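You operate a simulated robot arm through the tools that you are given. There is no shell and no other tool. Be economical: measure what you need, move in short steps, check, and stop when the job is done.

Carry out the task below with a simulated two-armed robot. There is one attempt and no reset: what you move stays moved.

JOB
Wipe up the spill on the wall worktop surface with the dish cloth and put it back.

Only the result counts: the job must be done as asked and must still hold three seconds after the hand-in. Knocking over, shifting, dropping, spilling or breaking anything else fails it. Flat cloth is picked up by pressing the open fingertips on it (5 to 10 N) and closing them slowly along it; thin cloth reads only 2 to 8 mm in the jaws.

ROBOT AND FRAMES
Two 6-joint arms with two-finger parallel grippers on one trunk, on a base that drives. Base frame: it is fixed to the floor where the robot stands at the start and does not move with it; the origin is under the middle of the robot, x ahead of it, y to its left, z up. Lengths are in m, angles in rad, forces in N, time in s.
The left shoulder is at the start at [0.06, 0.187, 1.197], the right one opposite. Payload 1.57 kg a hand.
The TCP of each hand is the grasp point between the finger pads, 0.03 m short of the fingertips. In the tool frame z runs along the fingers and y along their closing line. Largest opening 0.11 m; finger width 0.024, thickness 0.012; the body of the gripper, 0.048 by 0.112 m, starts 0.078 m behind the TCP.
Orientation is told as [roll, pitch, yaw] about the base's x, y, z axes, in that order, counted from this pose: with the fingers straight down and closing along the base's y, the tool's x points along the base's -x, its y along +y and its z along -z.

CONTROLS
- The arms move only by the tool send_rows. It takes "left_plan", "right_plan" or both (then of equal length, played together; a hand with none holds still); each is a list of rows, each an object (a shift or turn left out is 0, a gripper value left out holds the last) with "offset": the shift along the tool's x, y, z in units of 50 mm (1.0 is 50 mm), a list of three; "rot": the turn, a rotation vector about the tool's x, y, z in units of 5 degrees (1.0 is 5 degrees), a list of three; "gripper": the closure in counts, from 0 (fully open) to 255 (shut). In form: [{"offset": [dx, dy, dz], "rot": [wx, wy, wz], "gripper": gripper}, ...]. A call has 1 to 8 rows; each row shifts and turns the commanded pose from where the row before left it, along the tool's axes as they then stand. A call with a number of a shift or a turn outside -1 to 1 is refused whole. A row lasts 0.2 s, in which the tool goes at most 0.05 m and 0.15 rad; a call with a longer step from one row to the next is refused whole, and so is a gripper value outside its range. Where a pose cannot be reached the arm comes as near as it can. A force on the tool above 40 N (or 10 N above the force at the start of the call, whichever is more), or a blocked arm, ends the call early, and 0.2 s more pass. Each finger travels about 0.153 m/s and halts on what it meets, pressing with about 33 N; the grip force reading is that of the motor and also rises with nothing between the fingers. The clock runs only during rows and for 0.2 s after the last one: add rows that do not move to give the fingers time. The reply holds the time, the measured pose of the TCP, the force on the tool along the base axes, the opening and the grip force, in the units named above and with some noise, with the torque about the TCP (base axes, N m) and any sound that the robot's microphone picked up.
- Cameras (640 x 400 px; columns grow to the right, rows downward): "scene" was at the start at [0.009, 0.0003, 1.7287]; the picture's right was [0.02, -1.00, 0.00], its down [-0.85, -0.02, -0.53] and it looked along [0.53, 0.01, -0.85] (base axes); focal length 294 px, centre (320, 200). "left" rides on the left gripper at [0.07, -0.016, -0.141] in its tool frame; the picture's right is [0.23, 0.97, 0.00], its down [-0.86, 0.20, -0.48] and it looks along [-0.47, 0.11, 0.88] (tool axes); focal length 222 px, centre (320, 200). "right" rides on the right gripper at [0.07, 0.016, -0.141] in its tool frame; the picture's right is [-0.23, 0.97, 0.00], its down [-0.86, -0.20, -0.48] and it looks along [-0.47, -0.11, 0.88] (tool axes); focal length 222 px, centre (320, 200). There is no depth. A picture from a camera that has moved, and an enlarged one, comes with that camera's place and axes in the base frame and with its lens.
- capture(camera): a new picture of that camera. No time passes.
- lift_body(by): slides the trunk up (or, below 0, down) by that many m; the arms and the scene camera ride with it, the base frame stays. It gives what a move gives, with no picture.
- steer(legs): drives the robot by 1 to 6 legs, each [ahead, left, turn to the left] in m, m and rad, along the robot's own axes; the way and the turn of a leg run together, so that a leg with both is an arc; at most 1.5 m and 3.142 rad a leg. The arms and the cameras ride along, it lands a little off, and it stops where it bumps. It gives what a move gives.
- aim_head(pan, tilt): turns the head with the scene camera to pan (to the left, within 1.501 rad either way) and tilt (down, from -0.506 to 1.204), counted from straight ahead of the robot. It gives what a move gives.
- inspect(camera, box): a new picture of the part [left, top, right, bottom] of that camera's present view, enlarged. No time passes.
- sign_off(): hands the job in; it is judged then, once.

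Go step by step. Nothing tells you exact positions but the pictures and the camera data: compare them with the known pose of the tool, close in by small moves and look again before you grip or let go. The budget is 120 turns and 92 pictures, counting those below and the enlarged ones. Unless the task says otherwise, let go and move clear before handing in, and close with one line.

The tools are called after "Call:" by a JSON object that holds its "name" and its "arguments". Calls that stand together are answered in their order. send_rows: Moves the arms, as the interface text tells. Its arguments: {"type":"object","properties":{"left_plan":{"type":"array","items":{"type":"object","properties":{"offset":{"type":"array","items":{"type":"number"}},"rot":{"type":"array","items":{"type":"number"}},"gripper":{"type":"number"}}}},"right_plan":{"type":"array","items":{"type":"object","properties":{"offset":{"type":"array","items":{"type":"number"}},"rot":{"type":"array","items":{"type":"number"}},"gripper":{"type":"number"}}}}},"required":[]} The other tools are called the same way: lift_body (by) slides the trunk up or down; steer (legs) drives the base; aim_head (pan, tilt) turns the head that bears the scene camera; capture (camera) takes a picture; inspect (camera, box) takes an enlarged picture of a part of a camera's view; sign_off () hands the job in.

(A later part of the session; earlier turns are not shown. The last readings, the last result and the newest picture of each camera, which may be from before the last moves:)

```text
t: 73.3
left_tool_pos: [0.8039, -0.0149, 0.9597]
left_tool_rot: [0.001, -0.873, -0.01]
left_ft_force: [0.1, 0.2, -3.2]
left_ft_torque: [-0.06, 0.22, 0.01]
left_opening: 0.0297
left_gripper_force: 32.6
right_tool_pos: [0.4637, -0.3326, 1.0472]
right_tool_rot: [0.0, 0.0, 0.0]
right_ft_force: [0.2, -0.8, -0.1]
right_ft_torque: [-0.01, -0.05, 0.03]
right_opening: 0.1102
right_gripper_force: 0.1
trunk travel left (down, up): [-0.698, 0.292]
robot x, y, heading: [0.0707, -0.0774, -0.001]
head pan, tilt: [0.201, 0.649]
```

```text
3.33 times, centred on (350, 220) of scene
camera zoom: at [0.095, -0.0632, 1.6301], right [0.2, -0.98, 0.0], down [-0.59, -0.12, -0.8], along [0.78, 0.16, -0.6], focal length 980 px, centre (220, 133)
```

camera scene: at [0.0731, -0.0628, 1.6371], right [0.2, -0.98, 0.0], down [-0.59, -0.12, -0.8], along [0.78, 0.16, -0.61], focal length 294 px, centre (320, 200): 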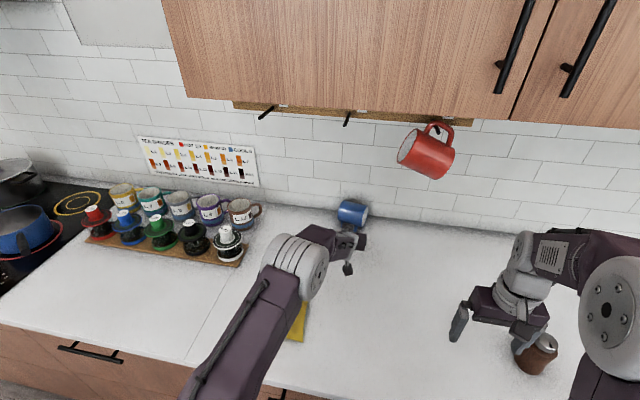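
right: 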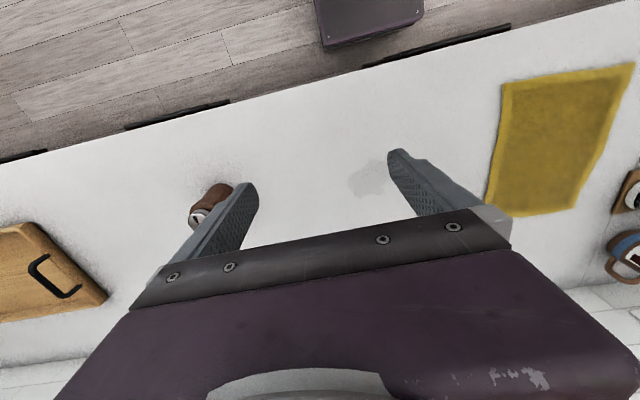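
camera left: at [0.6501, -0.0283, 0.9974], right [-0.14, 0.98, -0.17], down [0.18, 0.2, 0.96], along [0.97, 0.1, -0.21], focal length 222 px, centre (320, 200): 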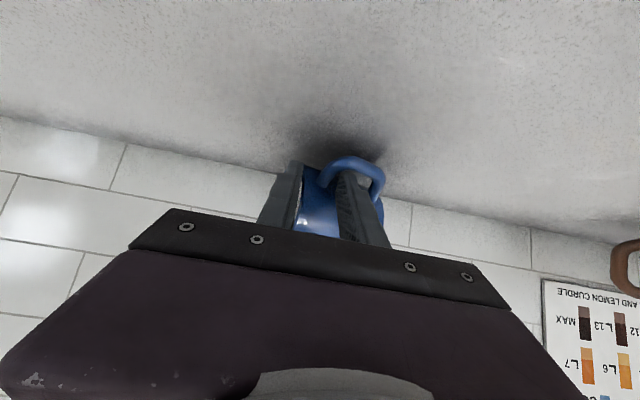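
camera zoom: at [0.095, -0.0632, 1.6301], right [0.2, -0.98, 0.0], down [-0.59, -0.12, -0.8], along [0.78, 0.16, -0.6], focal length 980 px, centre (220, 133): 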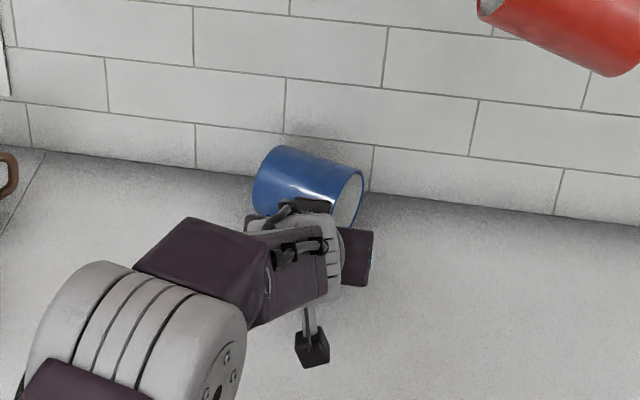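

The handle leg and rim are now clamped (30 mm), and the mug's weight shows. I'll draw it back slowly, shifting a little right to stay clear of the cloth.

Call:
{"name": "send_rows", "arguments": {"left_plan": [{"offset": [-0.15, 0, -0.13]}, {"offset": [0.39, -0.15, -0.46]}, {"offset": [0.39, -0.15, -0.46]}, {"offset": [0.39, -0.15, -0.46]}, {"offset": [0.39, -0.15, -0.46]}, {"offset": [0.39, -0.15, -0.46]}, {"offset": [0.39, -0.15, -0.46]}, {"offset": [0.39, -0.1, -0.46]}]}}

Call:
{"name": "aim_head", "arguments": {"pan": 0.1, "tilt": 0.9}}

Call:
{"name": "capture", "arguments": {"camera": "scene"}}

```text
t: 75.2
left_tool_pos: [0.5904, -0.062, 0.9679]
left_tool_rot: [0.003, -0.872, -0.01]
left_ft_force: [-0.2, -0.5, -2.4]
left_ft_torque: [-0.11, 0.24, 0.0]
left_opening: 0.011
left_gripper_force: 28.6
right_tool_pos: [0.4642, -0.3337, 1.0473]
right_tool_rot: [0.001, -0.001, -0.004]
right_ft_force: [0.1, -0.3, -0.1]
right_ft_torque: [0.0, 0.03, 0.02]
right_opening: 0.1101
right_gripper_force: 0.1
trunk travel left (down, up): [-0.698, 0.292]
robot x, y, heading: [0.0681, -0.0804, -0.0]
head pan, tilt: [0.201, 0.649]
```

```text
t: 75.9
left_tool_pos: [0.592, -0.0607, 0.9666]
left_tool_rot: [0.005, -0.872, -0.011]
left_ft_force: [-0.7, -0.5, -1.1]
left_ft_torque: [-0.04, 0.11, 0.04]
left_opening: 0.0108
left_gripper_force: 28.6
right_tool_pos: [0.4636, -0.3337, 1.0482]
right_tool_rot: [0.0, -0.001, -0.002]
right_ft_force: [-0.2, 0.8, -0.3]
right_ft_torque: [-0.02, -0.01, 0.02]
right_opening: 0.11
right_gripper_force: 0.0
trunk travel left (down, up): [-0.698, 0.292]
robot x, y, heading: [0.0693, -0.0787, -0.0]
head pan, tilt: [0.099, 0.901]
```

```text
30 pictures are left
camera scene: at [0.0863, -0.0728, 1.6097], right [0.1, -1.0, 0.0], down [-0.78, -0.08, -0.62], along [0.62, 0.06, -0.78], focal length 294 px, centre (320, 200)
```

scene: 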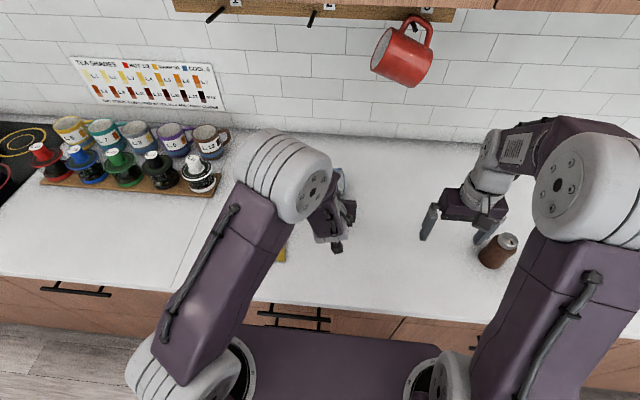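

Call:
{"name": "capture", "arguments": {"camera": "left"}}

Call:
{"name": "inspect", "arguments": {"camera": "scene", "box": [260, 140, 420, 260]}}

```text
29 pictures are left
camera left: at [0.4395, -0.0755, 1.0049], right [-0.14, 0.98, -0.17], down [0.18, 0.2, 0.96], along [0.97, 0.1, -0.21], focal length 222 px, centre (320, 200)
```

left: 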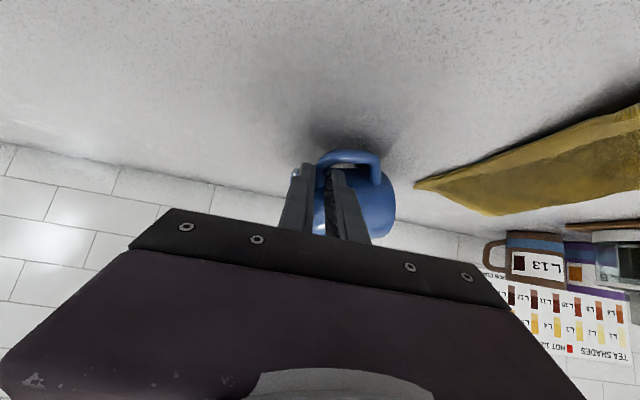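

```text
3.33 times, centred on (340, 200) of scene
camera zoom: at [0.0863, -0.0728, 1.6097], right [0.1, -1.0, 0.0], down [-0.78, -0.08, -0.62], along [0.62, 0.06, -0.78], focal length 980 px, centre (253, 200)
```

zoom: 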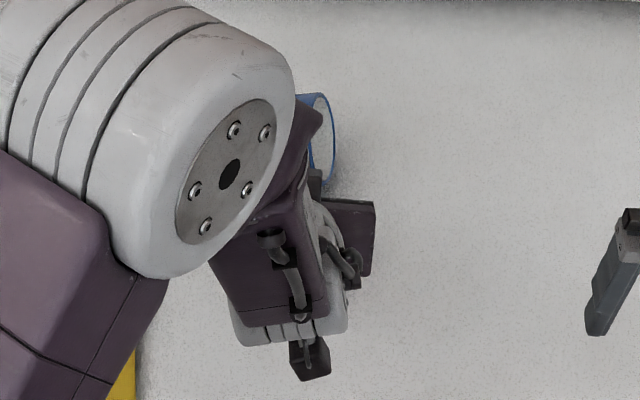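

The fingers now hold one leg of the handle. I'll draw the mug back another 6 cm, then lower it until it rests.

Call:
{"name": "send_rows", "arguments": {"left_plan": [{"offset": [0.39, -0.1, -0.46]}, {"offset": [0.39, -0.1, -0.46]}, {"offset": [0.1, 0, 0.08]}, {"offset": [0.1, 0, 0.08]}, {}]}}

```text
t: 77.1
left_tool_pos: [0.5339, -0.0734, 0.9573]
left_tool_rot: [0.013, -0.87, -0.016]
left_ft_force: [-1.1, -1.8, 0.1]
left_ft_torque: [0.03, 0.0, -0.07]
left_opening: 0.0111
left_gripper_force: 28.9
left hand out of reach, approached as far as the arm can: row 4
right_tool_pos: [0.4643, -0.3344, 1.0474]
right_tool_rot: [0.0, 0.0, 0.0]
right_ft_force: [-0.6, 0.2, 0.2]
right_ft_torque: [0.0, -0.02, 0.0]
right_opening: 0.11
right_gripper_force: 0.0
trunk travel left (down, up): [-0.698, 0.292]
robot x, y, heading: [0.0709, -0.0758, -0.003]
head pan, tilt: [0.099, 0.901]
```

The weight is off and the mug rests on the worktop. I'll lower a touch, open slightly and back out up along the fingers.

Call:
{"name": "lift_body", "arguments": {"by": -0.005}}

Call:
{"name": "send_rows", "arguments": {"left_plan": [{"gripper": 235}, {"gripper": 215}, {"gripper": 190}, {}, {"offset": [0, 0, -0.15]}, {"offset": [0, 0, -0.15]}]}}

Call:
{"name": "capture", "arguments": {"camera": "left"}}

```text
t: 77.7
left_tool_pos: [0.5341, -0.0738, 0.9521]
left_tool_rot: [0.013, -0.869, -0.016]
left_ft_force: [-0.3, -2.3, 0.2]
left_ft_torque: [0.05, -0.04, -0.11]
left_opening: 0.0111
left_gripper_force: 28.9
right_tool_pos: [0.4651, -0.3338, 1.0431]
right_tool_rot: [0.001, 0.0, -0.001]
right_ft_force: [0.2, -0.1, 0.0]
right_ft_torque: [0.0, -0.01, 0.0]
right_opening: 0.1099
right_gripper_force: 0.0
trunk travel left (down, up): [-0.693, 0.297]
robot x, y, heading: [0.0715, -0.0781, -0.002]
head pan, tilt: [0.099, 0.901]
```

```text
t: 79.1
left_tool_pos: [0.5227, -0.0742, 0.9629]
left_tool_rot: [0.012, -0.868, -0.014]
left_ft_force: [0.4, 0.2, 0.0]
left_ft_torque: [0.03, 0.0, 0.02]
left_opening: 0.0279
left_gripper_force: 0.1
right_tool_pos: [0.4632, -0.3331, 1.0415]
right_tool_rot: [-0.001, 0.0, -0.002]
right_ft_force: [0.3, 0.6, 0.1]
right_ft_torque: [0.0, 0.0, 0.01]
right_opening: 0.1099
right_gripper_force: 0.1
trunk travel left (down, up): [-0.693, 0.297]
robot x, y, heading: [0.0686, -0.0797, 0.001]
head pan, tilt: [0.099, 0.901]
```

```text
27 pictures are left
camera left: at [0.3694, -0.0885, 0.9999], right [-0.14, 0.98, -0.17], down [0.19, 0.19, 0.96], along [0.97, 0.1, -0.21], focal length 222 px, centre (320, 200)
```

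left: 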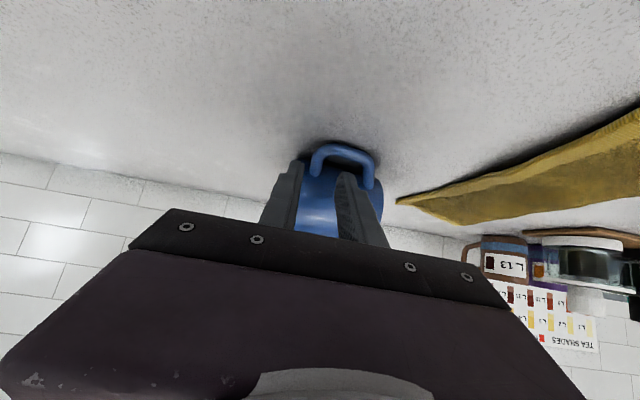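

The mug is free and still. I'll back out further, rise, and see how it lies.

Call:
{"name": "send_rows", "arguments": {"left_plan": [{"offset": [0, 0, -0.5]}, {"offset": [-0.3, 0, -0.6]}, {"offset": [-0.61, 0, -0.516]}, {"offset": [-0.61, 0, -0.516]}, {"offset": [-0.61, 0, -0.516]}, {"offset": [-0.61, 0, -0.516], "gripper": 0}, {"rot": [0, 1, 0]}, {"rot": [0, 1, 0]}]}}

Call:
{"name": "send_rows", "arguments": {"left_plan": [{"rot": [0, 1, 0]}, {"rot": [0, 1, 0]}, {"rot": [0, 1, 0]}, {"rot": [0, 1, 0]}, {"rot": [0, 1, 0]}, {"rot": [0, 1, 0]}, {"rot": [0, 1, 0]}, {"rot": [0, 1, 0]}]}}

Call:
{"name": "capture", "arguments": {"camera": "left"}}

Call:
{"name": "capture", "arguments": {"camera": "scene"}}

```text
t: 80.9
left_tool_pos: [0.4909, -0.0749, 1.1692]
left_tool_rot: [0.007, -0.696, -0.012]
left_ft_force: [-0.6, 0.0, 1.2]
left_ft_torque: [-0.01, -0.02, -0.04]
left_opening: 0.1103
left_gripper_force: 0.1
right_tool_pos: [0.4652, -0.3337, 1.0418]
right_tool_rot: [-0.001, 0.0, 0.0]
right_ft_force: [0.0, -0.4, -0.3]
right_ft_torque: [0.0, -0.04, 0.0]
right_opening: 0.1097
right_gripper_force: 0.2
trunk travel left (down, up): [-0.693, 0.297]
robot x, y, heading: [0.0755, -0.0761, -0.003]
head pan, tilt: [0.099, 0.901]
```

```text
t: 82.7
left_tool_pos: [0.4909, -0.0755, 1.1692]
left_tool_rot: [0.008, 0.005, -0.007]
left_ft_force: [0.0, 1.1, 0.6]
left_ft_torque: [-0.03, 0.04, -0.03]
left_opening: 0.1098
left_gripper_force: 0.0
right_tool_pos: [0.4645, -0.3339, 1.042]
right_tool_rot: [0.0, 0.002, -0.002]
right_ft_force: [-0.9, 0.1, 0.1]
right_ft_torque: [0.05, 0.0, 0.01]
right_opening: 0.1098
right_gripper_force: 0.0
trunk travel left (down, up): [-0.693, 0.297]
robot x, y, heading: [0.0714, -0.0783, 0.001]
head pan, tilt: [0.099, 0.901]
```

```text
26 pictures are left
camera left: at [0.4226, -0.0916, 1.3099], right [-0.22, 0.98, 0.01], down [0.86, 0.19, 0.47], along [0.46, 0.11, -0.88], focal length 222 px, centre (320, 200)
```

left: 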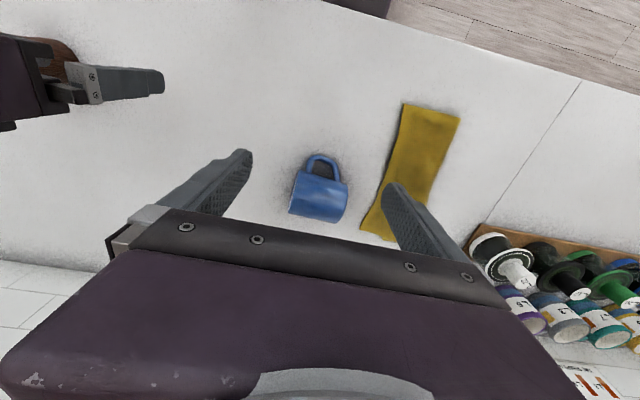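

```text
25 pictures are left
camera scene: at [0.0872, -0.073, 1.6046], right [0.1, -1.0, 0.0], down [-0.78, -0.08, -0.62], along [0.62, 0.06, -0.78], focal length 294 px, centre (320, 200)
```

scene: 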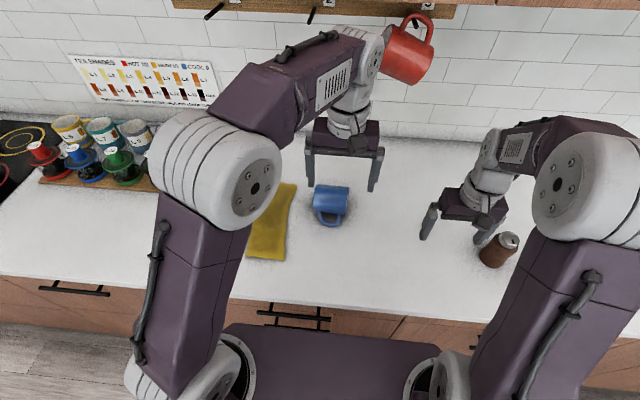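

The mug lies at about (0.603, -0.048) with its axis along y and the handle toward me. The cloth is undisturbed. I'll lower the hand in front of the mug to keep the wrist well below the hanging red mug, then check alignment before sliding in.

Call:
{"name": "send_rows", "arguments": {"left_plan": [{"offset": [0, 0.28, 0.85]}, {"offset": [0, 0.28, 0.85]}, {"offset": [0, 0, 0.85]}, {"offset": [0, 0, 0.85]}, {}]}}

Call:
{"name": "capture", "arguments": {"camera": "left"}}

```text
t: 83.9
left_tool_pos: [0.4898, -0.0465, 0.9996]
left_tool_rot: [0.006, 0.004, -0.006]
left_ft_force: [-0.2, -0.4, 0.3]
left_ft_torque: [-0.01, 0.03, 0.02]
left_opening: 0.1099
left_gripper_force: 0.0
right_tool_pos: [0.4643, -0.3339, 1.0426]
right_tool_rot: [-0.001, 0.001, -0.002]
right_ft_force: [-0.1, 0.3, -0.5]
right_ft_torque: [-0.01, -0.05, 0.01]
right_opening: 0.11
right_gripper_force: 0.1
trunk travel left (down, up): [-0.693, 0.297]
robot x, y, heading: [0.0712, -0.0809, -0.004]
head pan, tilt: [0.099, 0.901]
```

```text
24 pictures are left
camera left: at [0.4198, -0.0623, 1.1414], right [-0.22, 0.98, 0.01], down [0.86, 0.19, 0.48], along [0.46, 0.11, -0.88], focal length 222 px, centre (320, 200)
```

left: 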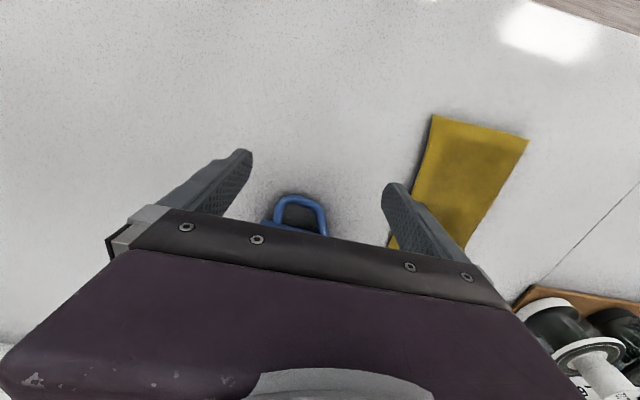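

The handle is at y ≈ -0.055, well centred. I'll slide forward over the mug with the fingers outside its ends.

Call:
{"name": "send_rows", "arguments": {"left_plan": [{"offset": [-0.45, -0.03, 0]}, {"offset": [-0.45, -0.03, 0]}, {"offset": [-0.45, -0.03, 0]}, {"offset": [-0.45, -0.03, 0]}, {"offset": [-0.45, 0, 0]}]}}

Call:
{"name": "capture", "arguments": {"camera": "left"}}

Call:
{"name": "inspect", "arguments": {"camera": "scene", "box": [260, 110, 420, 230]}}

```text
t: 85.1
left_tool_pos: [0.6023, -0.0518, 0.9982]
left_tool_rot: [0.007, 0.003, -0.007]
left_ft_force: [0.0, -0.7, 0.5]
left_ft_torque: [0.01, 0.0, 0.01]
left_opening: 0.1099
left_gripper_force: 0.1
right_tool_pos: [0.4644, -0.333, 1.0422]
right_tool_rot: [0.001, 0.003, -0.002]
right_ft_force: [0.2, -0.4, -0.1]
right_ft_torque: [-0.03, -0.01, 0.01]
right_opening: 0.1101
right_gripper_force: 0.1
trunk travel left (down, up): [-0.693, 0.297]
robot x, y, heading: [0.0695, -0.0783, -0.002]
head pan, tilt: [0.099, 0.901]
```

```text
23 pictures are left
camera left: at [0.5341, -0.0682, 1.1399], right [-0.22, 0.98, 0.01], down [0.86, 0.19, 0.48], along [0.46, 0.11, -0.88], focal length 222 px, centre (320, 200)
```

left: 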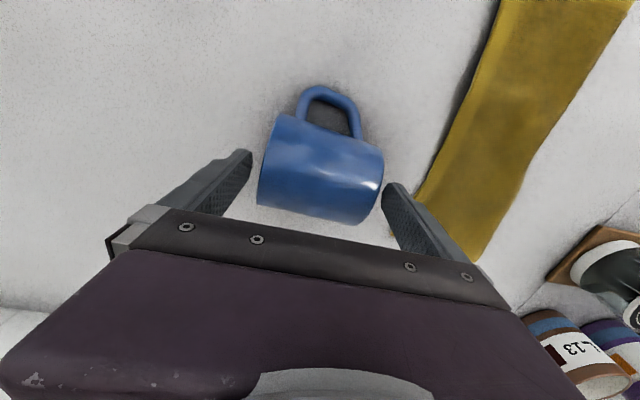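

```text
3.33 times, centred on (340, 170) of scene
camera zoom: at [0.0872, -0.0726, 1.6046], right [0.1, -1.0, 0.0], down [-0.78, -0.08, -0.62], along [0.62, 0.06, -0.78], focal length 980 px, centre (253, 300)
```

zoom: 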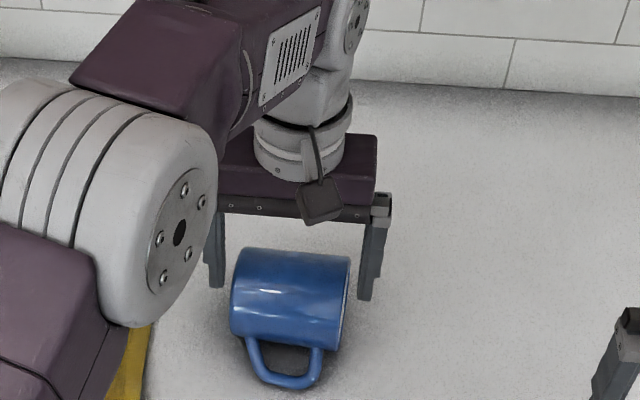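

The fingers are well placed outside both ends. I'll lower 4 cm and close gently.

Call:
{"name": "send_rows", "arguments": {"left_plan": [{"offset": [-0.08, 0.02, 0.3]}, {"offset": [0, 0, 0.3]}, {"offset": [0, 0, 0.2]}, {"gripper": 25}, {"gripper": 45}, {"gripper": 70}, {}]}}

Call:
{"name": "capture", "arguments": {"camera": "left"}}

```text
t: 86.7
left_tool_pos: [0.6068, -0.0507, 0.9583]
left_tool_rot: [0.007, 0.004, -0.007]
left_ft_force: [-0.6, 0.8, 0.3]
left_ft_torque: [0.1, -0.02, 0.0]
left_opening: 0.0933
left_gripper_force: 33.1
right_tool_pos: [0.4643, -0.3342, 1.0428]
right_tool_rot: [0.001, 0.0, 0.0]
right_ft_force: [-1.1, -0.4, 0.4]
right_ft_torque: [0.0, -0.03, -0.01]
right_opening: 0.1099
right_gripper_force: 0.1
trunk travel left (down, up): [-0.693, 0.297]
robot x, y, heading: [0.0705, -0.0796, -0.005]
head pan, tilt: [0.099, 0.901]
```

```text
21 pictures are left
camera left: at [0.5369, -0.067, 1.0997], right [-0.22, 0.98, 0.01], down [0.86, 0.19, 0.48], along [0.46, 0.11, -0.88], focal length 222 px, centre (320, 200)
```

left: 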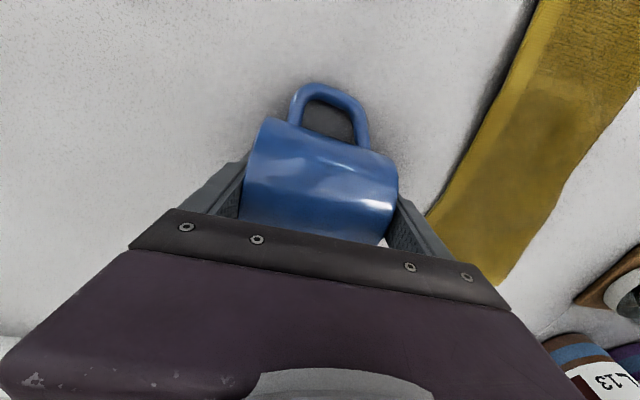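

Gripped firmly across the ends at 93 mm. I'll lift 4 cm, then drive the base back clear of the hanging red mug.

Call:
{"name": "send_rows", "arguments": {"left_plan": [{"offset": [0, 0, -0.2], "gripper": 120}, {"offset": [0, 0, -0.3]}, {"offset": [0, 0, -0.3]}, {}]}}

Call:
{"name": "steer", "arguments": {"legs": [[-0.15, 0, 0]]}}

Call:
{"name": "send_rows", "arguments": {"left_plan": [{"offset": [0, 0, -0.8]}, {"offset": [0, 0, -0.8]}, {"rot": [0, 0, 1]}, {"rot": [0, 0, 1]}, {"rot": [0, 0, 1]}, {"rot": [0, 0, 1]}, {"rot": [0, 0, 1]}, {"rot": [0, 0, 1]}]}}

```text
t: 87.7
left_tool_pos: [0.6059, -0.0508, 0.9983]
left_tool_rot: [0.007, 0.005, -0.006]
left_ft_force: [0.1, -0.6, -2.2]
left_ft_torque: [0.0, -0.02, 0.01]
left_opening: 0.093
left_gripper_force: 33.3
right_tool_pos: [0.4653, -0.3328, 1.0413]
right_tool_rot: [0.0, 0.0, -0.002]
right_ft_force: [0.2, -0.3, 0.4]
right_ft_torque: [-0.03, -0.02, 0.03]
right_opening: 0.1102
right_gripper_force: 0.1
trunk travel left (down, up): [-0.693, 0.297]
robot x, y, heading: [0.0725, -0.0762, -0.003]
head pan, tilt: [0.099, 0.901]
```

```text
t: 89.0
left_tool_pos: [0.4591, -0.0501, 0.9974]
left_tool_rot: [0.007, 0.004, -0.005]
left_ft_force: [0.9, 0.6, -3.0]
left_ft_torque: [-0.02, 0.02, -0.02]
left_opening: 0.0931
left_gripper_force: 33.4
right_tool_pos: [0.3187, -0.333, 1.0414]
right_tool_rot: [0.0, 0.002, -0.002]
right_ft_force: [-0.5, -0.6, 0.1]
right_ft_torque: [0.02, -0.02, 0.03]
right_opening: 0.11
right_gripper_force: 0.1
trunk travel left (down, up): [-0.693, 0.297]
robot x, y, heading: [-0.0787, -0.0792, -0.003]
head pan, tilt: [0.099, 0.901]
```

```text
t: 90.8
left_tool_pos: [0.4571, -0.0509, 1.0791]
left_tool_rot: [0.006, 0.007, -0.531]
left_ft_force: [0.2, -0.2, -3.1]
left_ft_torque: [-0.01, -0.03, -0.02]
left_opening: 0.0929
left_gripper_force: 33.2
right_tool_pos: [0.3165, -0.3329, 1.0411]
right_tool_rot: [0.0, 0.001, -0.003]
right_ft_force: [0.2, 0.1, 0.6]
right_ft_torque: [0.0, 0.02, -0.01]
right_opening: 0.1102
right_gripper_force: 0.1
trunk travel left (down, up): [-0.693, 0.297]
robot x, y, heading: [-0.0802, -0.0793, -0.005]
head pan, tilt: [0.099, 0.901]
```

The mug is held well. I'll keep turning the hand toward 180°.

Call:
{"name": "send_rows", "arguments": {"left_plan": [{"rot": [0, 0, 1]}, {"rot": [0, 0, 1]}, {"rot": [0, 0, 1]}, {"rot": [0, 0, 1]}, {"rot": [0, 0, 1]}, {"rot": [0, 0, 1]}, {"rot": [0, 0, 1]}, {"rot": [0, 0, 1]}]}}

Call:
{"name": "send_rows", "arguments": {"left_plan": [{"rot": [0, 0, 1]}, {"rot": [0, 0, 1]}, {"rot": [0, 0, 1]}, {"rot": [0, 0, 1]}, {"rot": [0, 0, 1]}, {"rot": [0, 0, 1]}, {"rot": [0, 0, 1]}, {"rot": [0, 0, 1]}]}}

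```text
t: 92.6
left_tool_pos: [0.4584, -0.0505, 1.0782]
left_tool_rot: [-0.001, 0.009, -1.23]
left_ft_force: [0.4, -0.6, -3.4]
left_ft_torque: [0.0, 0.01, -0.03]
left_opening: 0.0928
left_gripper_force: 33.0
right_tool_pos: [0.3166, -0.333, 1.0412]
right_tool_rot: [-0.001, -0.001, 0.0]
right_ft_force: [0.0, -0.3, 0.0]
right_ft_torque: [-0.01, 0.0, -0.01]
right_opening: 0.1098
right_gripper_force: 0.1
trunk travel left (down, up): [-0.693, 0.297]
robot x, y, heading: [-0.0779, -0.0806, -0.003]
head pan, tilt: [0.099, 0.901]
```

```text
t: 94.4
left_tool_pos: [0.4585, -0.0512, 1.0784]
left_tool_rot: [-0.005, 0.005, -1.928]
left_ft_force: [0.3, 0.0, -3.3]
left_ft_torque: [0.0, 0.01, 0.0]
left_opening: 0.0928
left_gripper_force: 33.0
right_tool_pos: [0.317, -0.334, 1.0426]
right_tool_rot: [0.001, 0.001, 0.0]
right_ft_force: [-0.5, 0.8, 0.9]
right_ft_torque: [-0.01, -0.04, 0.0]
right_opening: 0.11
right_gripper_force: 0.1
trunk travel left (down, up): [-0.693, 0.297]
robot x, y, heading: [-0.0792, -0.0793, -0.003]
head pan, tilt: [0.099, 0.901]
```

Call:
{"name": "send_rows", "arguments": {"left_plan": [{"rot": [0, 0, 1]}, {"rot": [0, 0, 1]}, {"rot": [0, 0, 1]}, {"rot": [0, 0, 1]}, {"rot": [0, 0, 1]}, {"rot": [0, 0, 1]}, {"rot": [0, 0, 1]}, {"rot": [0, 0, 1]}]}}

Call:
{"name": "send_rows", "arguments": {"left_plan": [{"rot": [0, 0, 1]}, {"rot": [0, 0, 1]}, {"rot": [0, 0, 1]}, {"rot": [0, 0, 1]}, {"rot": [0, 0, 1]}, {"rot": [0, 0, 0.9]}]}}

Call:
{"name": "capture", "arguments": {"camera": "scene"}}

```text
t: 96.2
left_tool_pos: [0.4585, -0.0501, 1.0775]
left_tool_rot: [-0.01, 0.0, -2.626]
left_ft_force: [0.9, -0.5, -3.0]
left_ft_torque: [0.0, 0.0, 0.01]
left_opening: 0.0926
left_gripper_force: 33.3
right_tool_pos: [0.3176, -0.3331, 1.042]
right_tool_rot: [-0.001, 0.0, -0.001]
right_ft_force: [-0.5, -0.9, -0.3]
right_ft_torque: [0.03, -0.01, -0.01]
right_opening: 0.1097
right_gripper_force: 0.0
trunk travel left (down, up): [-0.693, 0.297]
robot x, y, heading: [-0.0748, -0.0758, -0.005]
head pan, tilt: [0.099, 0.901]
```

```text
t: 97.6
left_tool_pos: [0.4588, -0.0507, 1.0777]
left_tool_rot: [-0.007, -0.004, -3.14]
left_ft_force: [-0.4, 0.6, -3.6]
left_ft_torque: [0.06, -0.01, -0.02]
left_opening: 0.0927
left_gripper_force: 32.9
right_tool_pos: [0.3172, -0.3326, 1.0421]
right_tool_rot: [0.001, 0.0, -0.002]
right_ft_force: [-0.1, 1.3, 0.1]
right_ft_torque: [-0.05, 0.01, -0.01]
right_opening: 0.1102
right_gripper_force: 0.0
trunk travel left (down, up): [-0.693, 0.297]
robot x, y, heading: [-0.0808, -0.0793, -0.0]
head pan, tilt: [0.099, 0.901]
```

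```text
20 pictures are left
camera scene: at [-0.0609, -0.0726, 1.6046], right [0.1, -1.0, 0.0], down [-0.78, -0.08, -0.62], along [0.62, 0.06, -0.78], focal length 294 px, centre (320, 200)
```

scene: 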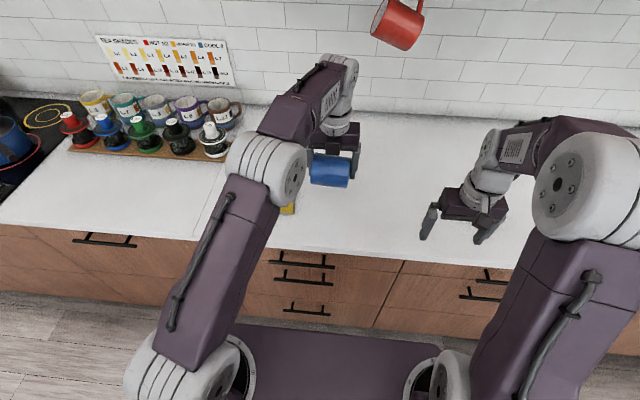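

The mug is turned, with its handle now toward the wall. I'll pitch the hand forward to horizontal while easing it forward, which brings the handle up.

Call:
{"name": "send_rows", "arguments": {"left_plan": [{"rot": [0, 1, 0], "offset": [0.24, 0, 0.0]}, {"rot": [0, 1, 0], "offset": [0.24, 0, 0.03]}, {"rot": [0, 1, 0], "offset": [0.23, 0, 0.05]}, {"rot": [0, 1, 0], "offset": [0.23, 0, 0.07]}, {"rot": [0, 1, 0], "offset": [0.22, 0, 0.09]}, {"rot": [0, 1, 0], "offset": [0.21, 0, 0.11]}, {"rot": [0, 1, 0], "offset": [0.2, 0, 0.13]}, {"rot": [0, 1, 0], "offset": [0.19, 0, 0.15]}]}}

Call:
{"name": "send_rows", "arguments": {"left_plan": [{"rot": [0, 1, 0], "offset": [0.18, 0, 0.16]}, {"rot": [0, 1, 0], "offset": [0.17, 0, 0.17]}, {"rot": [0, 1, 0], "offset": [0.15, 0, 0.18]}, {"rot": [0, 1, 0], "offset": [0.14, 0, 0.2]}, {"rot": [0, 1, 0], "offset": [0.12, 0, 0.21]}, {"rot": [0, 1, 0], "offset": [0.1, 0, 0.22]}, {"rot": [0, 1, 0], "offset": [0.08, 0, 0.22]}, {"rot": [0, 1, 0], "offset": [0.06, 0, 0.23]}]}}

```text
t: 99.4
left_tool_pos: [0.5539, -0.0503, 1.0734]
left_tool_rot: [-0.009, 0.696, 3.137]
left_ft_force: [-0.5, 0.1, -3.5]
left_ft_torque: [0.03, 0.0, 0.02]
left_opening: 0.0927
left_gripper_force: 33.1
right_tool_pos: [0.3177, -0.3329, 1.0415]
right_tool_rot: [0.001, 0.001, 0.0]
right_ft_force: [0.1, -0.2, -0.4]
right_ft_torque: [-0.03, 0.0, 0.0]
right_opening: 0.1099
right_gripper_force: 0.0
trunk travel left (down, up): [-0.693, 0.297]
robot x, y, heading: [-0.0756, -0.0805, -0.002]
head pan, tilt: [0.099, 0.901]
```

```text
t: 101.2
left_tool_pos: [0.6497, -0.0512, 1.0721]
left_tool_rot: [-0.037, 1.392, 3.108]
left_ft_force: [0.3, 0.4, -2.6]
left_ft_torque: [0.02, 0.02, -0.04]
left_opening: 0.0923
left_gripper_force: 33.0
right_tool_pos: [0.3179, -0.3331, 1.0419]
right_tool_rot: [0.0, 0.002, -0.002]
right_ft_force: [0.8, -0.2, -0.1]
right_ft_torque: [0.0, 0.01, -0.03]
right_opening: 0.1103
right_gripper_force: 0.1
trunk travel left (down, up): [-0.693, 0.297]
robot x, y, heading: [-0.0792, -0.0811, -0.004]
head pan, tilt: [0.099, 0.901]
```

The pitch is at 80°. I'll add 10° more, then back the base off, move left to line up with peg 1, and raise the trunk.

Call:
{"name": "send_rows", "arguments": {"left_plan": [{"rot": [0, 1, 0]}, {"rot": [0, 1, 0]}, {}]}}

Call:
{"name": "steer", "arguments": {"legs": [[-0.17, 0, 0], [0, 0.228, 0]]}}

Call:
{"name": "lift_body", "arguments": {"by": 0.21}}

Call:
{"name": "aim_head", "arguments": {"pan": -0.1, "tilt": 0.45}}

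Call:
{"name": "capture", "arguments": {"camera": "scene"}}

Call:
{"name": "capture", "arguments": {"camera": "left"}}

```text
t: 102.0
left_tool_pos: [0.6485, -0.0506, 1.0728]
left_tool_rot: [-1.259, 1.564, 1.884]
left_ft_force: [-0.1, -0.4, -2.2]
left_ft_torque: [0.04, 0.01, -0.01]
left_opening: 0.0926
left_gripper_force: 33.2
right_tool_pos: [0.3167, -0.334, 1.0418]
right_tool_rot: [0.002, 0.001, -0.001]
right_ft_force: [-0.5, 0.2, -0.5]
right_ft_torque: [0.0, -0.01, -0.01]
right_opening: 0.1099
right_gripper_force: 0.1
trunk travel left (down, up): [-0.693, 0.297]
robot x, y, heading: [-0.0783, -0.077, -0.002]
head pan, tilt: [0.099, 0.901]
```

```text
t: 104.8
left_tool_pos: [0.4825, 0.1805, 1.0726]
left_tool_rot: [-1.156, 1.562, 1.988]
left_ft_force: [-0.1, 0.0, -2.7]
left_ft_torque: [0.0, -0.01, 0.02]
left_opening: 0.0922
left_gripper_force: 32.9
right_tool_pos: [0.1484, -0.1022, 1.0422]
right_tool_rot: [-0.001, -0.001, -0.003]
right_ft_force: [0.6, 0.1, -0.5]
right_ft_torque: [0.04, 0.01, 0.01]
right_opening: 0.1102
right_gripper_force: 0.1
trunk travel left (down, up): [-0.693, 0.297]
robot x, y, heading: [-0.2469, 0.1518, 0.0]
head pan, tilt: [0.099, 0.901]
```

```text
t: 107.1
left_tool_pos: [0.4822, 0.1794, 1.2835]
left_tool_rot: [-1.081, 1.561, 2.062]
left_ft_force: [-1.5, -0.1, -3.4]
left_ft_torque: [0.03, 0.07, 0.01]
left_opening: 0.0921
left_gripper_force: 33.0
right_tool_pos: [0.1497, -0.1015, 1.2522]
right_tool_rot: [0.0, 0.001, -0.001]
right_ft_force: [0.7, -0.3, 0.2]
right_ft_torque: [0.0, 0.02, 0.0]
right_opening: 0.1099
right_gripper_force: 0.2
trunk travel left (down, up): [-0.903, 0.087]
robot x, y, heading: [-0.2421, 0.153, -0.006]
head pan, tilt: [0.099, 0.901]
```

```text
t: 108.0
left_tool_pos: [0.4817, 0.1819, 1.2827]
left_tool_rot: [-1.091, 1.563, 2.05]
left_ft_force: [-0.3, 0.4, -3.3]
left_ft_torque: [-0.01, 0.01, -0.02]
left_opening: 0.092
left_gripper_force: 32.6
right_tool_pos: [0.1498, -0.1023, 1.2517]
right_tool_rot: [0.001, 0.001, -0.002]
right_ft_force: [0.4, -0.4, -0.1]
right_ft_torque: [0.0, 0.02, 0.0]
right_opening: 0.1098
right_gripper_force: 0.0
trunk travel left (down, up): [-0.903, 0.087]
robot x, y, heading: [-0.2446, 0.1522, 0.003]
head pan, tilt: [-0.099, 0.45]
```

```text
19 pictures are left
camera scene: at [-0.2124, 0.1431, 1.8529], right [-0.1, -0.99, 0.0], down [-0.43, 0.04, -0.9], along [0.9, -0.09, -0.44], focal length 294 px, centre (320, 200)
```

scene: 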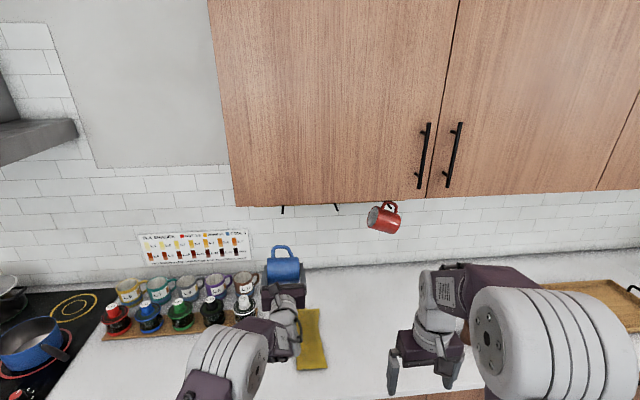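

```text
18 pictures are left
camera left: at [0.3408, 0.1968, 1.353], right [0.0, -0.98, 0.22], down [-0.48, -0.19, -0.85], along [0.88, -0.1, -0.47], focal length 222 px, centre (320, 200)
```

left: 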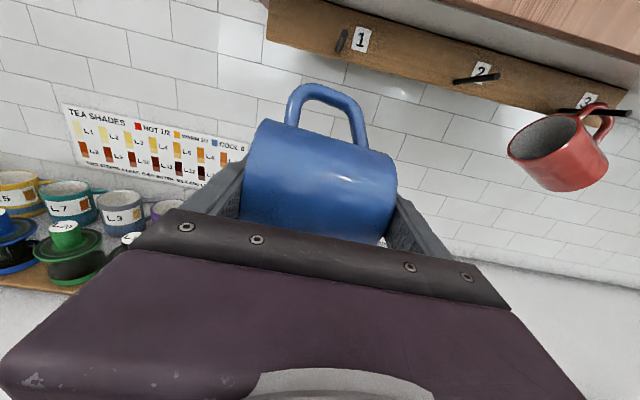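

The mug is held with its handle up, and peg 1 is visible ahead. I'll zoom in to fix its position.

Call:
{"name": "inspect", "arguments": {"camera": "left", "box": [260, 10, 420, 110]}}

Call:
{"name": "inspect", "arguments": {"camera": "scene", "box": [240, 180, 360, 300]}}

```text
4.00 times, centred on (340, 60) of left
camera zoom: at [0.3408, 0.1968, 1.353], right [0.0, -0.98, 0.22], down [-0.48, -0.19, -0.85], along [0.88, -0.1, -0.47], focal length 888 px, centre (240, 760)
```

zoom: 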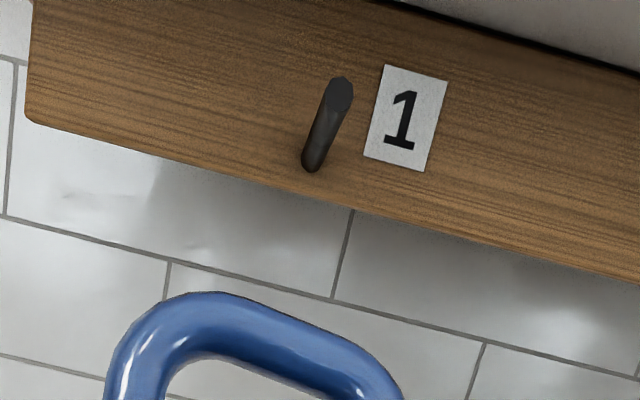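

```text
3.33 times, centred on (300, 240) of scene
camera zoom: at [-0.2124, 0.1431, 1.8529], right [-0.1, -0.99, 0.0], down [-0.43, 0.04, -0.9], along [0.9, -0.09, -0.44], focal length 980 px, centre (387, 67)
```

zoom: 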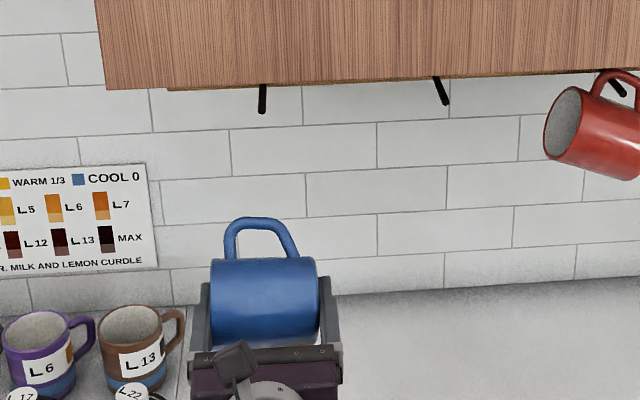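

The peg tip is at (0.630, 0.180, 1.399) and the handle is leaning forward about 30°. I'll pitch the hand up 25° to make the handle upright, raise the trunk 6 cm and drive to just short of the peg.

Call:
{"name": "send_rows", "arguments": {"left_plan": [{"rot": [0, 1, 0]}, {"rot": [0, 1, 0]}, {"rot": [0, 1, 0]}, {"rot": [0, 1, 0]}, {"rot": [0, 1, 0]}, {}]}}

Call:
{"name": "lift_body", "arguments": {"by": 0.058}}

Call:
{"name": "steer", "arguments": {"legs": [[0.1, 0, 0]]}}

Call:
{"name": "capture", "arguments": {"camera": "left"}}

Call:
{"name": "inspect", "arguments": {"camera": "scene", "box": [220, 150, 380, 270]}}

```text
t: 109.4
left_tool_pos: [0.4817, 0.1809, 1.2832]
left_tool_rot: [-3.125, 1.135, 0.019]
left_ft_force: [0.1, 0.3, -2.4]
left_ft_torque: [-0.02, 0.05, 0.0]
left_opening: 0.0921
left_gripper_force: 32.7
right_tool_pos: [0.1498, -0.1004, 1.2524]
right_tool_rot: [-0.001, 0.001, -0.003]
right_ft_force: [0.6, -0.2, 0.6]
right_ft_torque: [-0.01, -0.02, 0.03]
right_opening: 0.11
right_gripper_force: 0.0
trunk travel left (down, up): [-0.903, 0.087]
robot x, y, heading: [-0.2425, 0.1508, -0.004]
head pan, tilt: [-0.099, 0.45]
```

```text
t: 110.3
left_tool_pos: [0.4824, 0.1802, 1.3398]
left_tool_rot: [-3.125, 1.139, 0.017]
left_ft_force: [0.1, 0.4, -2.9]
left_ft_torque: [0.03, 0.03, 0.0]
left_opening: 0.0922
left_gripper_force: 33.3
right_tool_pos: [0.1495, -0.1018, 1.3105]
right_tool_rot: [0.001, 0.001, -0.002]
right_ft_force: [0.4, -0.5, -0.6]
right_ft_torque: [-0.01, 0.02, -0.02]
right_opening: 0.1099
right_gripper_force: 0.0
trunk travel left (down, up): [-0.961, 0.029]
robot x, y, heading: [-0.2445, 0.1559, 0.002]
head pan, tilt: [-0.099, 0.45]
```

```text
t: 111.5
left_tool_pos: [0.5723, 0.1812, 1.3442]
left_tool_rot: [-3.123, 1.131, 0.02]
left_ft_force: [-0.3, 0.3, -3.1]
left_ft_torque: [0.01, 0.1, 0.01]
left_opening: 0.0916
left_gripper_force: 33.4
right_tool_pos: [0.2415, -0.1004, 1.313]
right_tool_rot: [0.0, -0.006, 0.0]
right_ft_force: [-0.1, -1.1, 0.2]
right_ft_torque: [0.01, -0.04, 0.0]
right_opening: 0.1098
right_gripper_force: 0.1
trunk travel left (down, up): [-0.961, 0.029]
robot x, y, heading: [-0.1464, 0.1539, 0.0]
head pan, tilt: [-0.099, 0.45]
```

```text
15 pictures are left
camera left: at [0.4153, 0.1976, 1.3483], right [-0.09, -0.98, 0.2], down [-0.07, -0.19, -0.98], along [0.99, -0.11, -0.05], focal length 222 px, centre (320, 200)
```

left: 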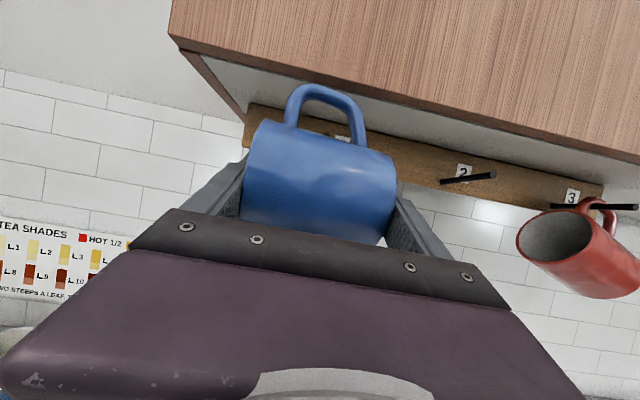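

```text
3.33 times, centred on (300, 210) of scene
camera zoom: at [-0.1246, 0.1429, 1.9112], right [-0.1, -0.99, 0.0], down [-0.43, 0.04, -0.9], along [0.9, -0.09, -0.43], focal length 980 px, centre (387, 167)
```

zoom: 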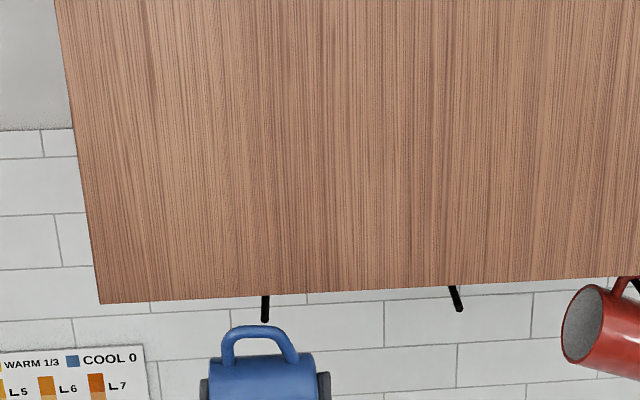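

Lined up just short of the peg. I'll zoom to see the peg through the handle loop.

Call:
{"name": "inspect", "arguments": {"camera": "left", "box": [260, 70, 400, 170]}}

```text
4.00 times, centred on (330, 120) of left
camera zoom: at [0.4153, 0.1976, 1.3483], right [-0.09, -0.98, 0.2], down [-0.07, -0.19, -0.98], along [0.99, -0.11, -0.05], focal length 888 px, centre (280, 520)
```

zoom: 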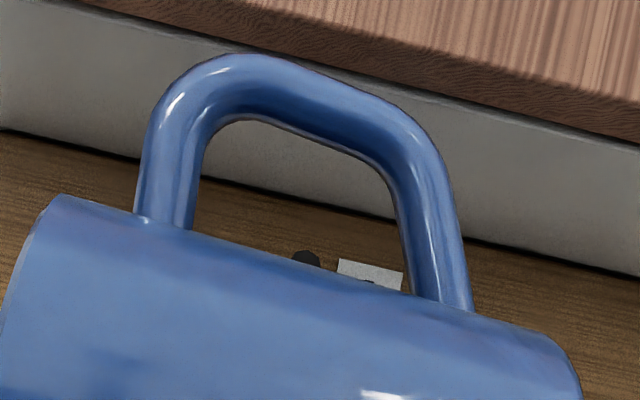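

The peg sits almost in the middle of the loop in height. I'll shift the hand 5 mm right and drive forward 5 cm, so the peg enters the loop.

Call:
{"name": "send_rows", "arguments": {"left_plan": [{"offset": [0, 0.1, 0]}, {}]}}

Call:
{"name": "steer", "arguments": {"legs": [[0.05, 0, 0]]}}

Call:
{"name": "inspect", "arguments": {"camera": "left", "box": [260, 70, 400, 170]}}

```text
t: 112.1
left_tool_pos: [0.576, 0.1758, 1.3433]
left_tool_rot: [-3.125, 1.134, 0.018]
left_ft_force: [-0.5, 0.8, -4.3]
left_ft_torque: [0.02, 0.04, -0.01]
left_opening: 0.092
left_gripper_force: 32.5
right_tool_pos: [0.2448, -0.1008, 1.3115]
right_tool_rot: [0.0, -0.002, 0.002]
right_ft_force: [-0.1, -0.3, 0.5]
right_ft_torque: [-0.01, -0.03, 0.03]
right_opening: 0.11
right_gripper_force: 0.1
trunk travel left (down, up): [-0.961, 0.029]
robot x, y, heading: [-0.1474, 0.1523, -0.003]
head pan, tilt: [-0.099, 0.45]
```

```text
t: 113.0
left_tool_pos: [0.6182, 0.1764, 1.3461]
left_tool_rot: [-3.125, 1.131, 0.017]
left_ft_force: [-1.3, -0.2, -2.0]
left_ft_torque: [0.0, 0.1, -0.02]
left_opening: 0.0919
left_gripper_force: 33.4
right_tool_pos: [0.2873, -0.1022, 1.3139]
right_tool_rot: [0.001, -0.007, -0.002]
right_ft_force: [-0.9, 0.6, 0.1]
right_ft_torque: [0.01, -0.12, 0.01]
right_opening: 0.1103
right_gripper_force: 0.0
trunk travel left (down, up): [-0.961, 0.029]
robot x, y, heading: [-0.0969, 0.1554, -0.005]
head pan, tilt: [-0.099, 0.45]
```

```text
4.00 times, centred on (330, 120) of left
camera zoom: at [0.4623, 0.1921, 1.3492], right [-0.1, -0.98, 0.2], down [-0.07, -0.19, -0.98], along [0.99, -0.11, -0.05], focal length 888 px, centre (280, 520)
```

zoom: 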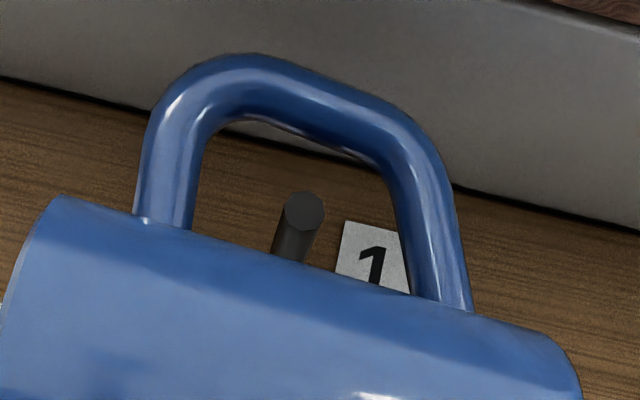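

The peg tip is dead centre in the loop. I'll drive forward 3.5 cm more.

Call:
{"name": "steer", "arguments": {"legs": [[0.035, 0, 0]]}}

Call:
{"name": "inspect", "arguments": {"camera": "left", "box": [260, 70, 400, 170]}}

```text
t: 113.9
left_tool_pos: [0.6561, 0.1749, 1.3453]
left_tool_rot: [-3.124, 1.131, 0.018]
left_ft_force: [-0.8, 0.4, -2.4]
left_ft_torque: [0.01, 0.12, -0.01]
left_opening: 0.0917
left_gripper_force: 33.9
right_tool_pos: [0.3239, -0.1018, 1.3136]
right_tool_rot: [0.001, -0.005, -0.001]
right_ft_force: [-1.4, -0.2, -0.1]
right_ft_torque: [0.0, -0.08, 0.0]
right_opening: 0.1101
right_gripper_force: 0.1
trunk travel left (down, up): [-0.961, 0.029]
robot x, y, heading: [-0.0608, 0.1559, -0.003]
head pan, tilt: [-0.099, 0.45]
```

```text
4.00 times, centred on (330, 120) of left
camera zoom: at [0.4986, 0.1917, 1.3484], right [-0.1, -0.98, 0.2], down [-0.07, -0.19, -0.98], along [0.99, -0.11, -0.05], focal length 888 px, centre (280, 520)
```

zoom: 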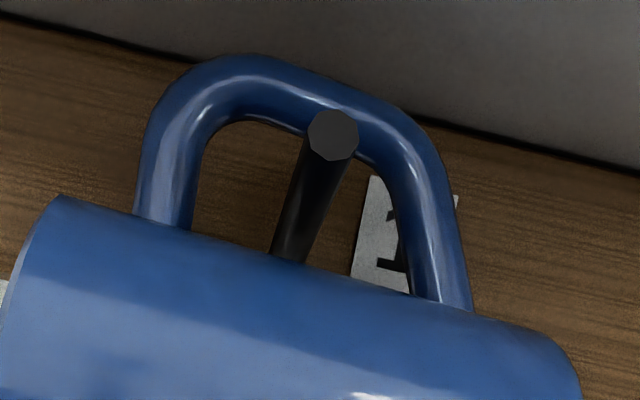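

The peg is through the loop by about 3 cm. I'll lower the mug gently until the handle rests on the peg.

Call:
{"name": "send_rows", "arguments": {"left_plan": [{"offset": [-0.0725, 0, -0.034]}, {"offset": [-0.0725, 0, -0.034]}, {"offset": [-0.0725, 0, -0.034]}, {}]}}

```text
t: 114.9
left_tool_pos: [0.6618, 0.1742, 1.3323]
left_tool_rot: [-3.125, 1.129, 0.015]
left_ft_force: [0.4, -1.9, 15.6]
left_ft_torque: [0.2, -0.15, -0.05]
left_opening: 0.0921
left_gripper_force: 33.1
right_tool_pos: [0.3267, -0.1019, 1.3115]
right_tool_rot: [0.002, -0.003, -0.002]
right_ft_force: [0.2, 0.2, -0.4]
right_ft_torque: [-0.07, -0.02, 0.01]
right_opening: 0.1102
right_gripper_force: 0.0
trunk travel left (down, up): [-0.961, 0.029]
robot x, y, heading: [-0.0597, 0.1522, -0.011]
head pan, tilt: [-0.099, 0.45]
```

The handle rests on the peg at 15 N. I'll ease up a millimetre, then open slowly.

Call:
{"name": "send_rows", "arguments": {"left_plan": [{"offset": [0.022, 0, 0.01]}, {"gripper": 60}, {"gripper": 40}, {"gripper": 30}, {"gripper": 20}, {"gripper": 10}, {"gripper": 0}, {}]}}

Call:
{"name": "capture", "arguments": {"camera": "left"}}

```text
t: 116.7
left_tool_pos: [0.6628, 0.175, 1.3294]
left_tool_rot: [-3.124, 1.138, 0.019]
left_ft_force: [0.1, 0.4, -0.4]
left_ft_torque: [0.0, 0.01, 0.01]
left_opening: 0.1102
left_gripper_force: 0.0
right_tool_pos: [0.331, -0.1018, 1.3103]
right_tool_rot: [-0.001, 0.0, -0.002]
right_ft_force: [0.0, -0.8, 0.1]
right_ft_torque: [0.01, 0.04, -0.02]
right_opening: 0.1101
right_gripper_force: 0.0
trunk travel left (down, up): [-0.961, 0.029]
robot x, y, heading: [-0.0601, 0.1545, -0.002]
head pan, tilt: [-0.099, 0.45]
```

```text
10 pictures are left
camera left: at [0.5061, 0.192, 1.3339], right [-0.09, -0.98, 0.2], down [-0.08, -0.19, -0.98], along [0.99, -0.11, -0.06], focal length 222 px, centre (320, 200)
```

left: 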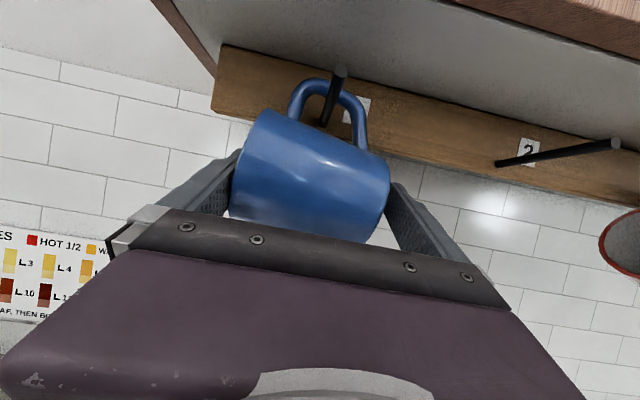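

The mug hangs freely on peg 1 with no force on the hand. I'll centre the fingers around it and withdraw slowly, back and down.

Call:
{"name": "send_rows", "arguments": {"left_plan": [{"offset": [0, -0.07, 0]}, {"offset": [0, 0, -0.2]}, {"offset": [0, 0, -0.2]}, {"offset": [0, 0, -0.2]}, {"offset": [0, 0, -0.25]}, {"offset": [0, 0, -0.3]}, {"offset": [0, 0, -0.3]}]}}

Call:
{"name": "capture", "arguments": {"camera": "left"}}

```text
t: 118.3
left_tool_pos: [0.5973, 0.1785, 1.2999]
left_tool_rot: [-3.125, 1.138, 0.019]
left_ft_force: [0.4, 0.3, 0.1]
left_ft_torque: [0.02, 0.02, -0.01]
left_opening: 0.1101
left_gripper_force: 0.1
right_tool_pos: [0.3302, -0.1027, 1.3101]
right_tool_rot: [-0.002, 0.0, -0.001]
right_ft_force: [0.3, 1.0, -0.2]
right_ft_torque: [0.0, -0.01, 0.0]
right_opening: 0.1101
right_gripper_force: 0.1
trunk travel left (down, up): [-0.961, 0.029]
robot x, y, heading: [-0.063, 0.1528, -0.002]
head pan, tilt: [-0.099, 0.45]
```

```text
9 pictures are left
camera left: at [0.4399, 0.1956, 1.304], right [-0.09, -0.98, 0.2], down [-0.07, -0.19, -0.98], along [0.99, -0.11, -0.06], focal length 222 px, centre (320, 200)
```

left: 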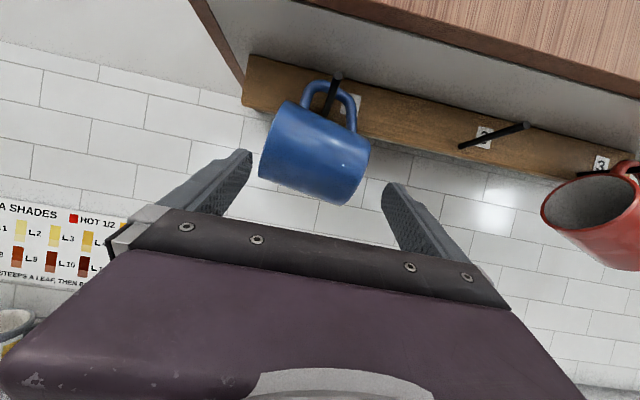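

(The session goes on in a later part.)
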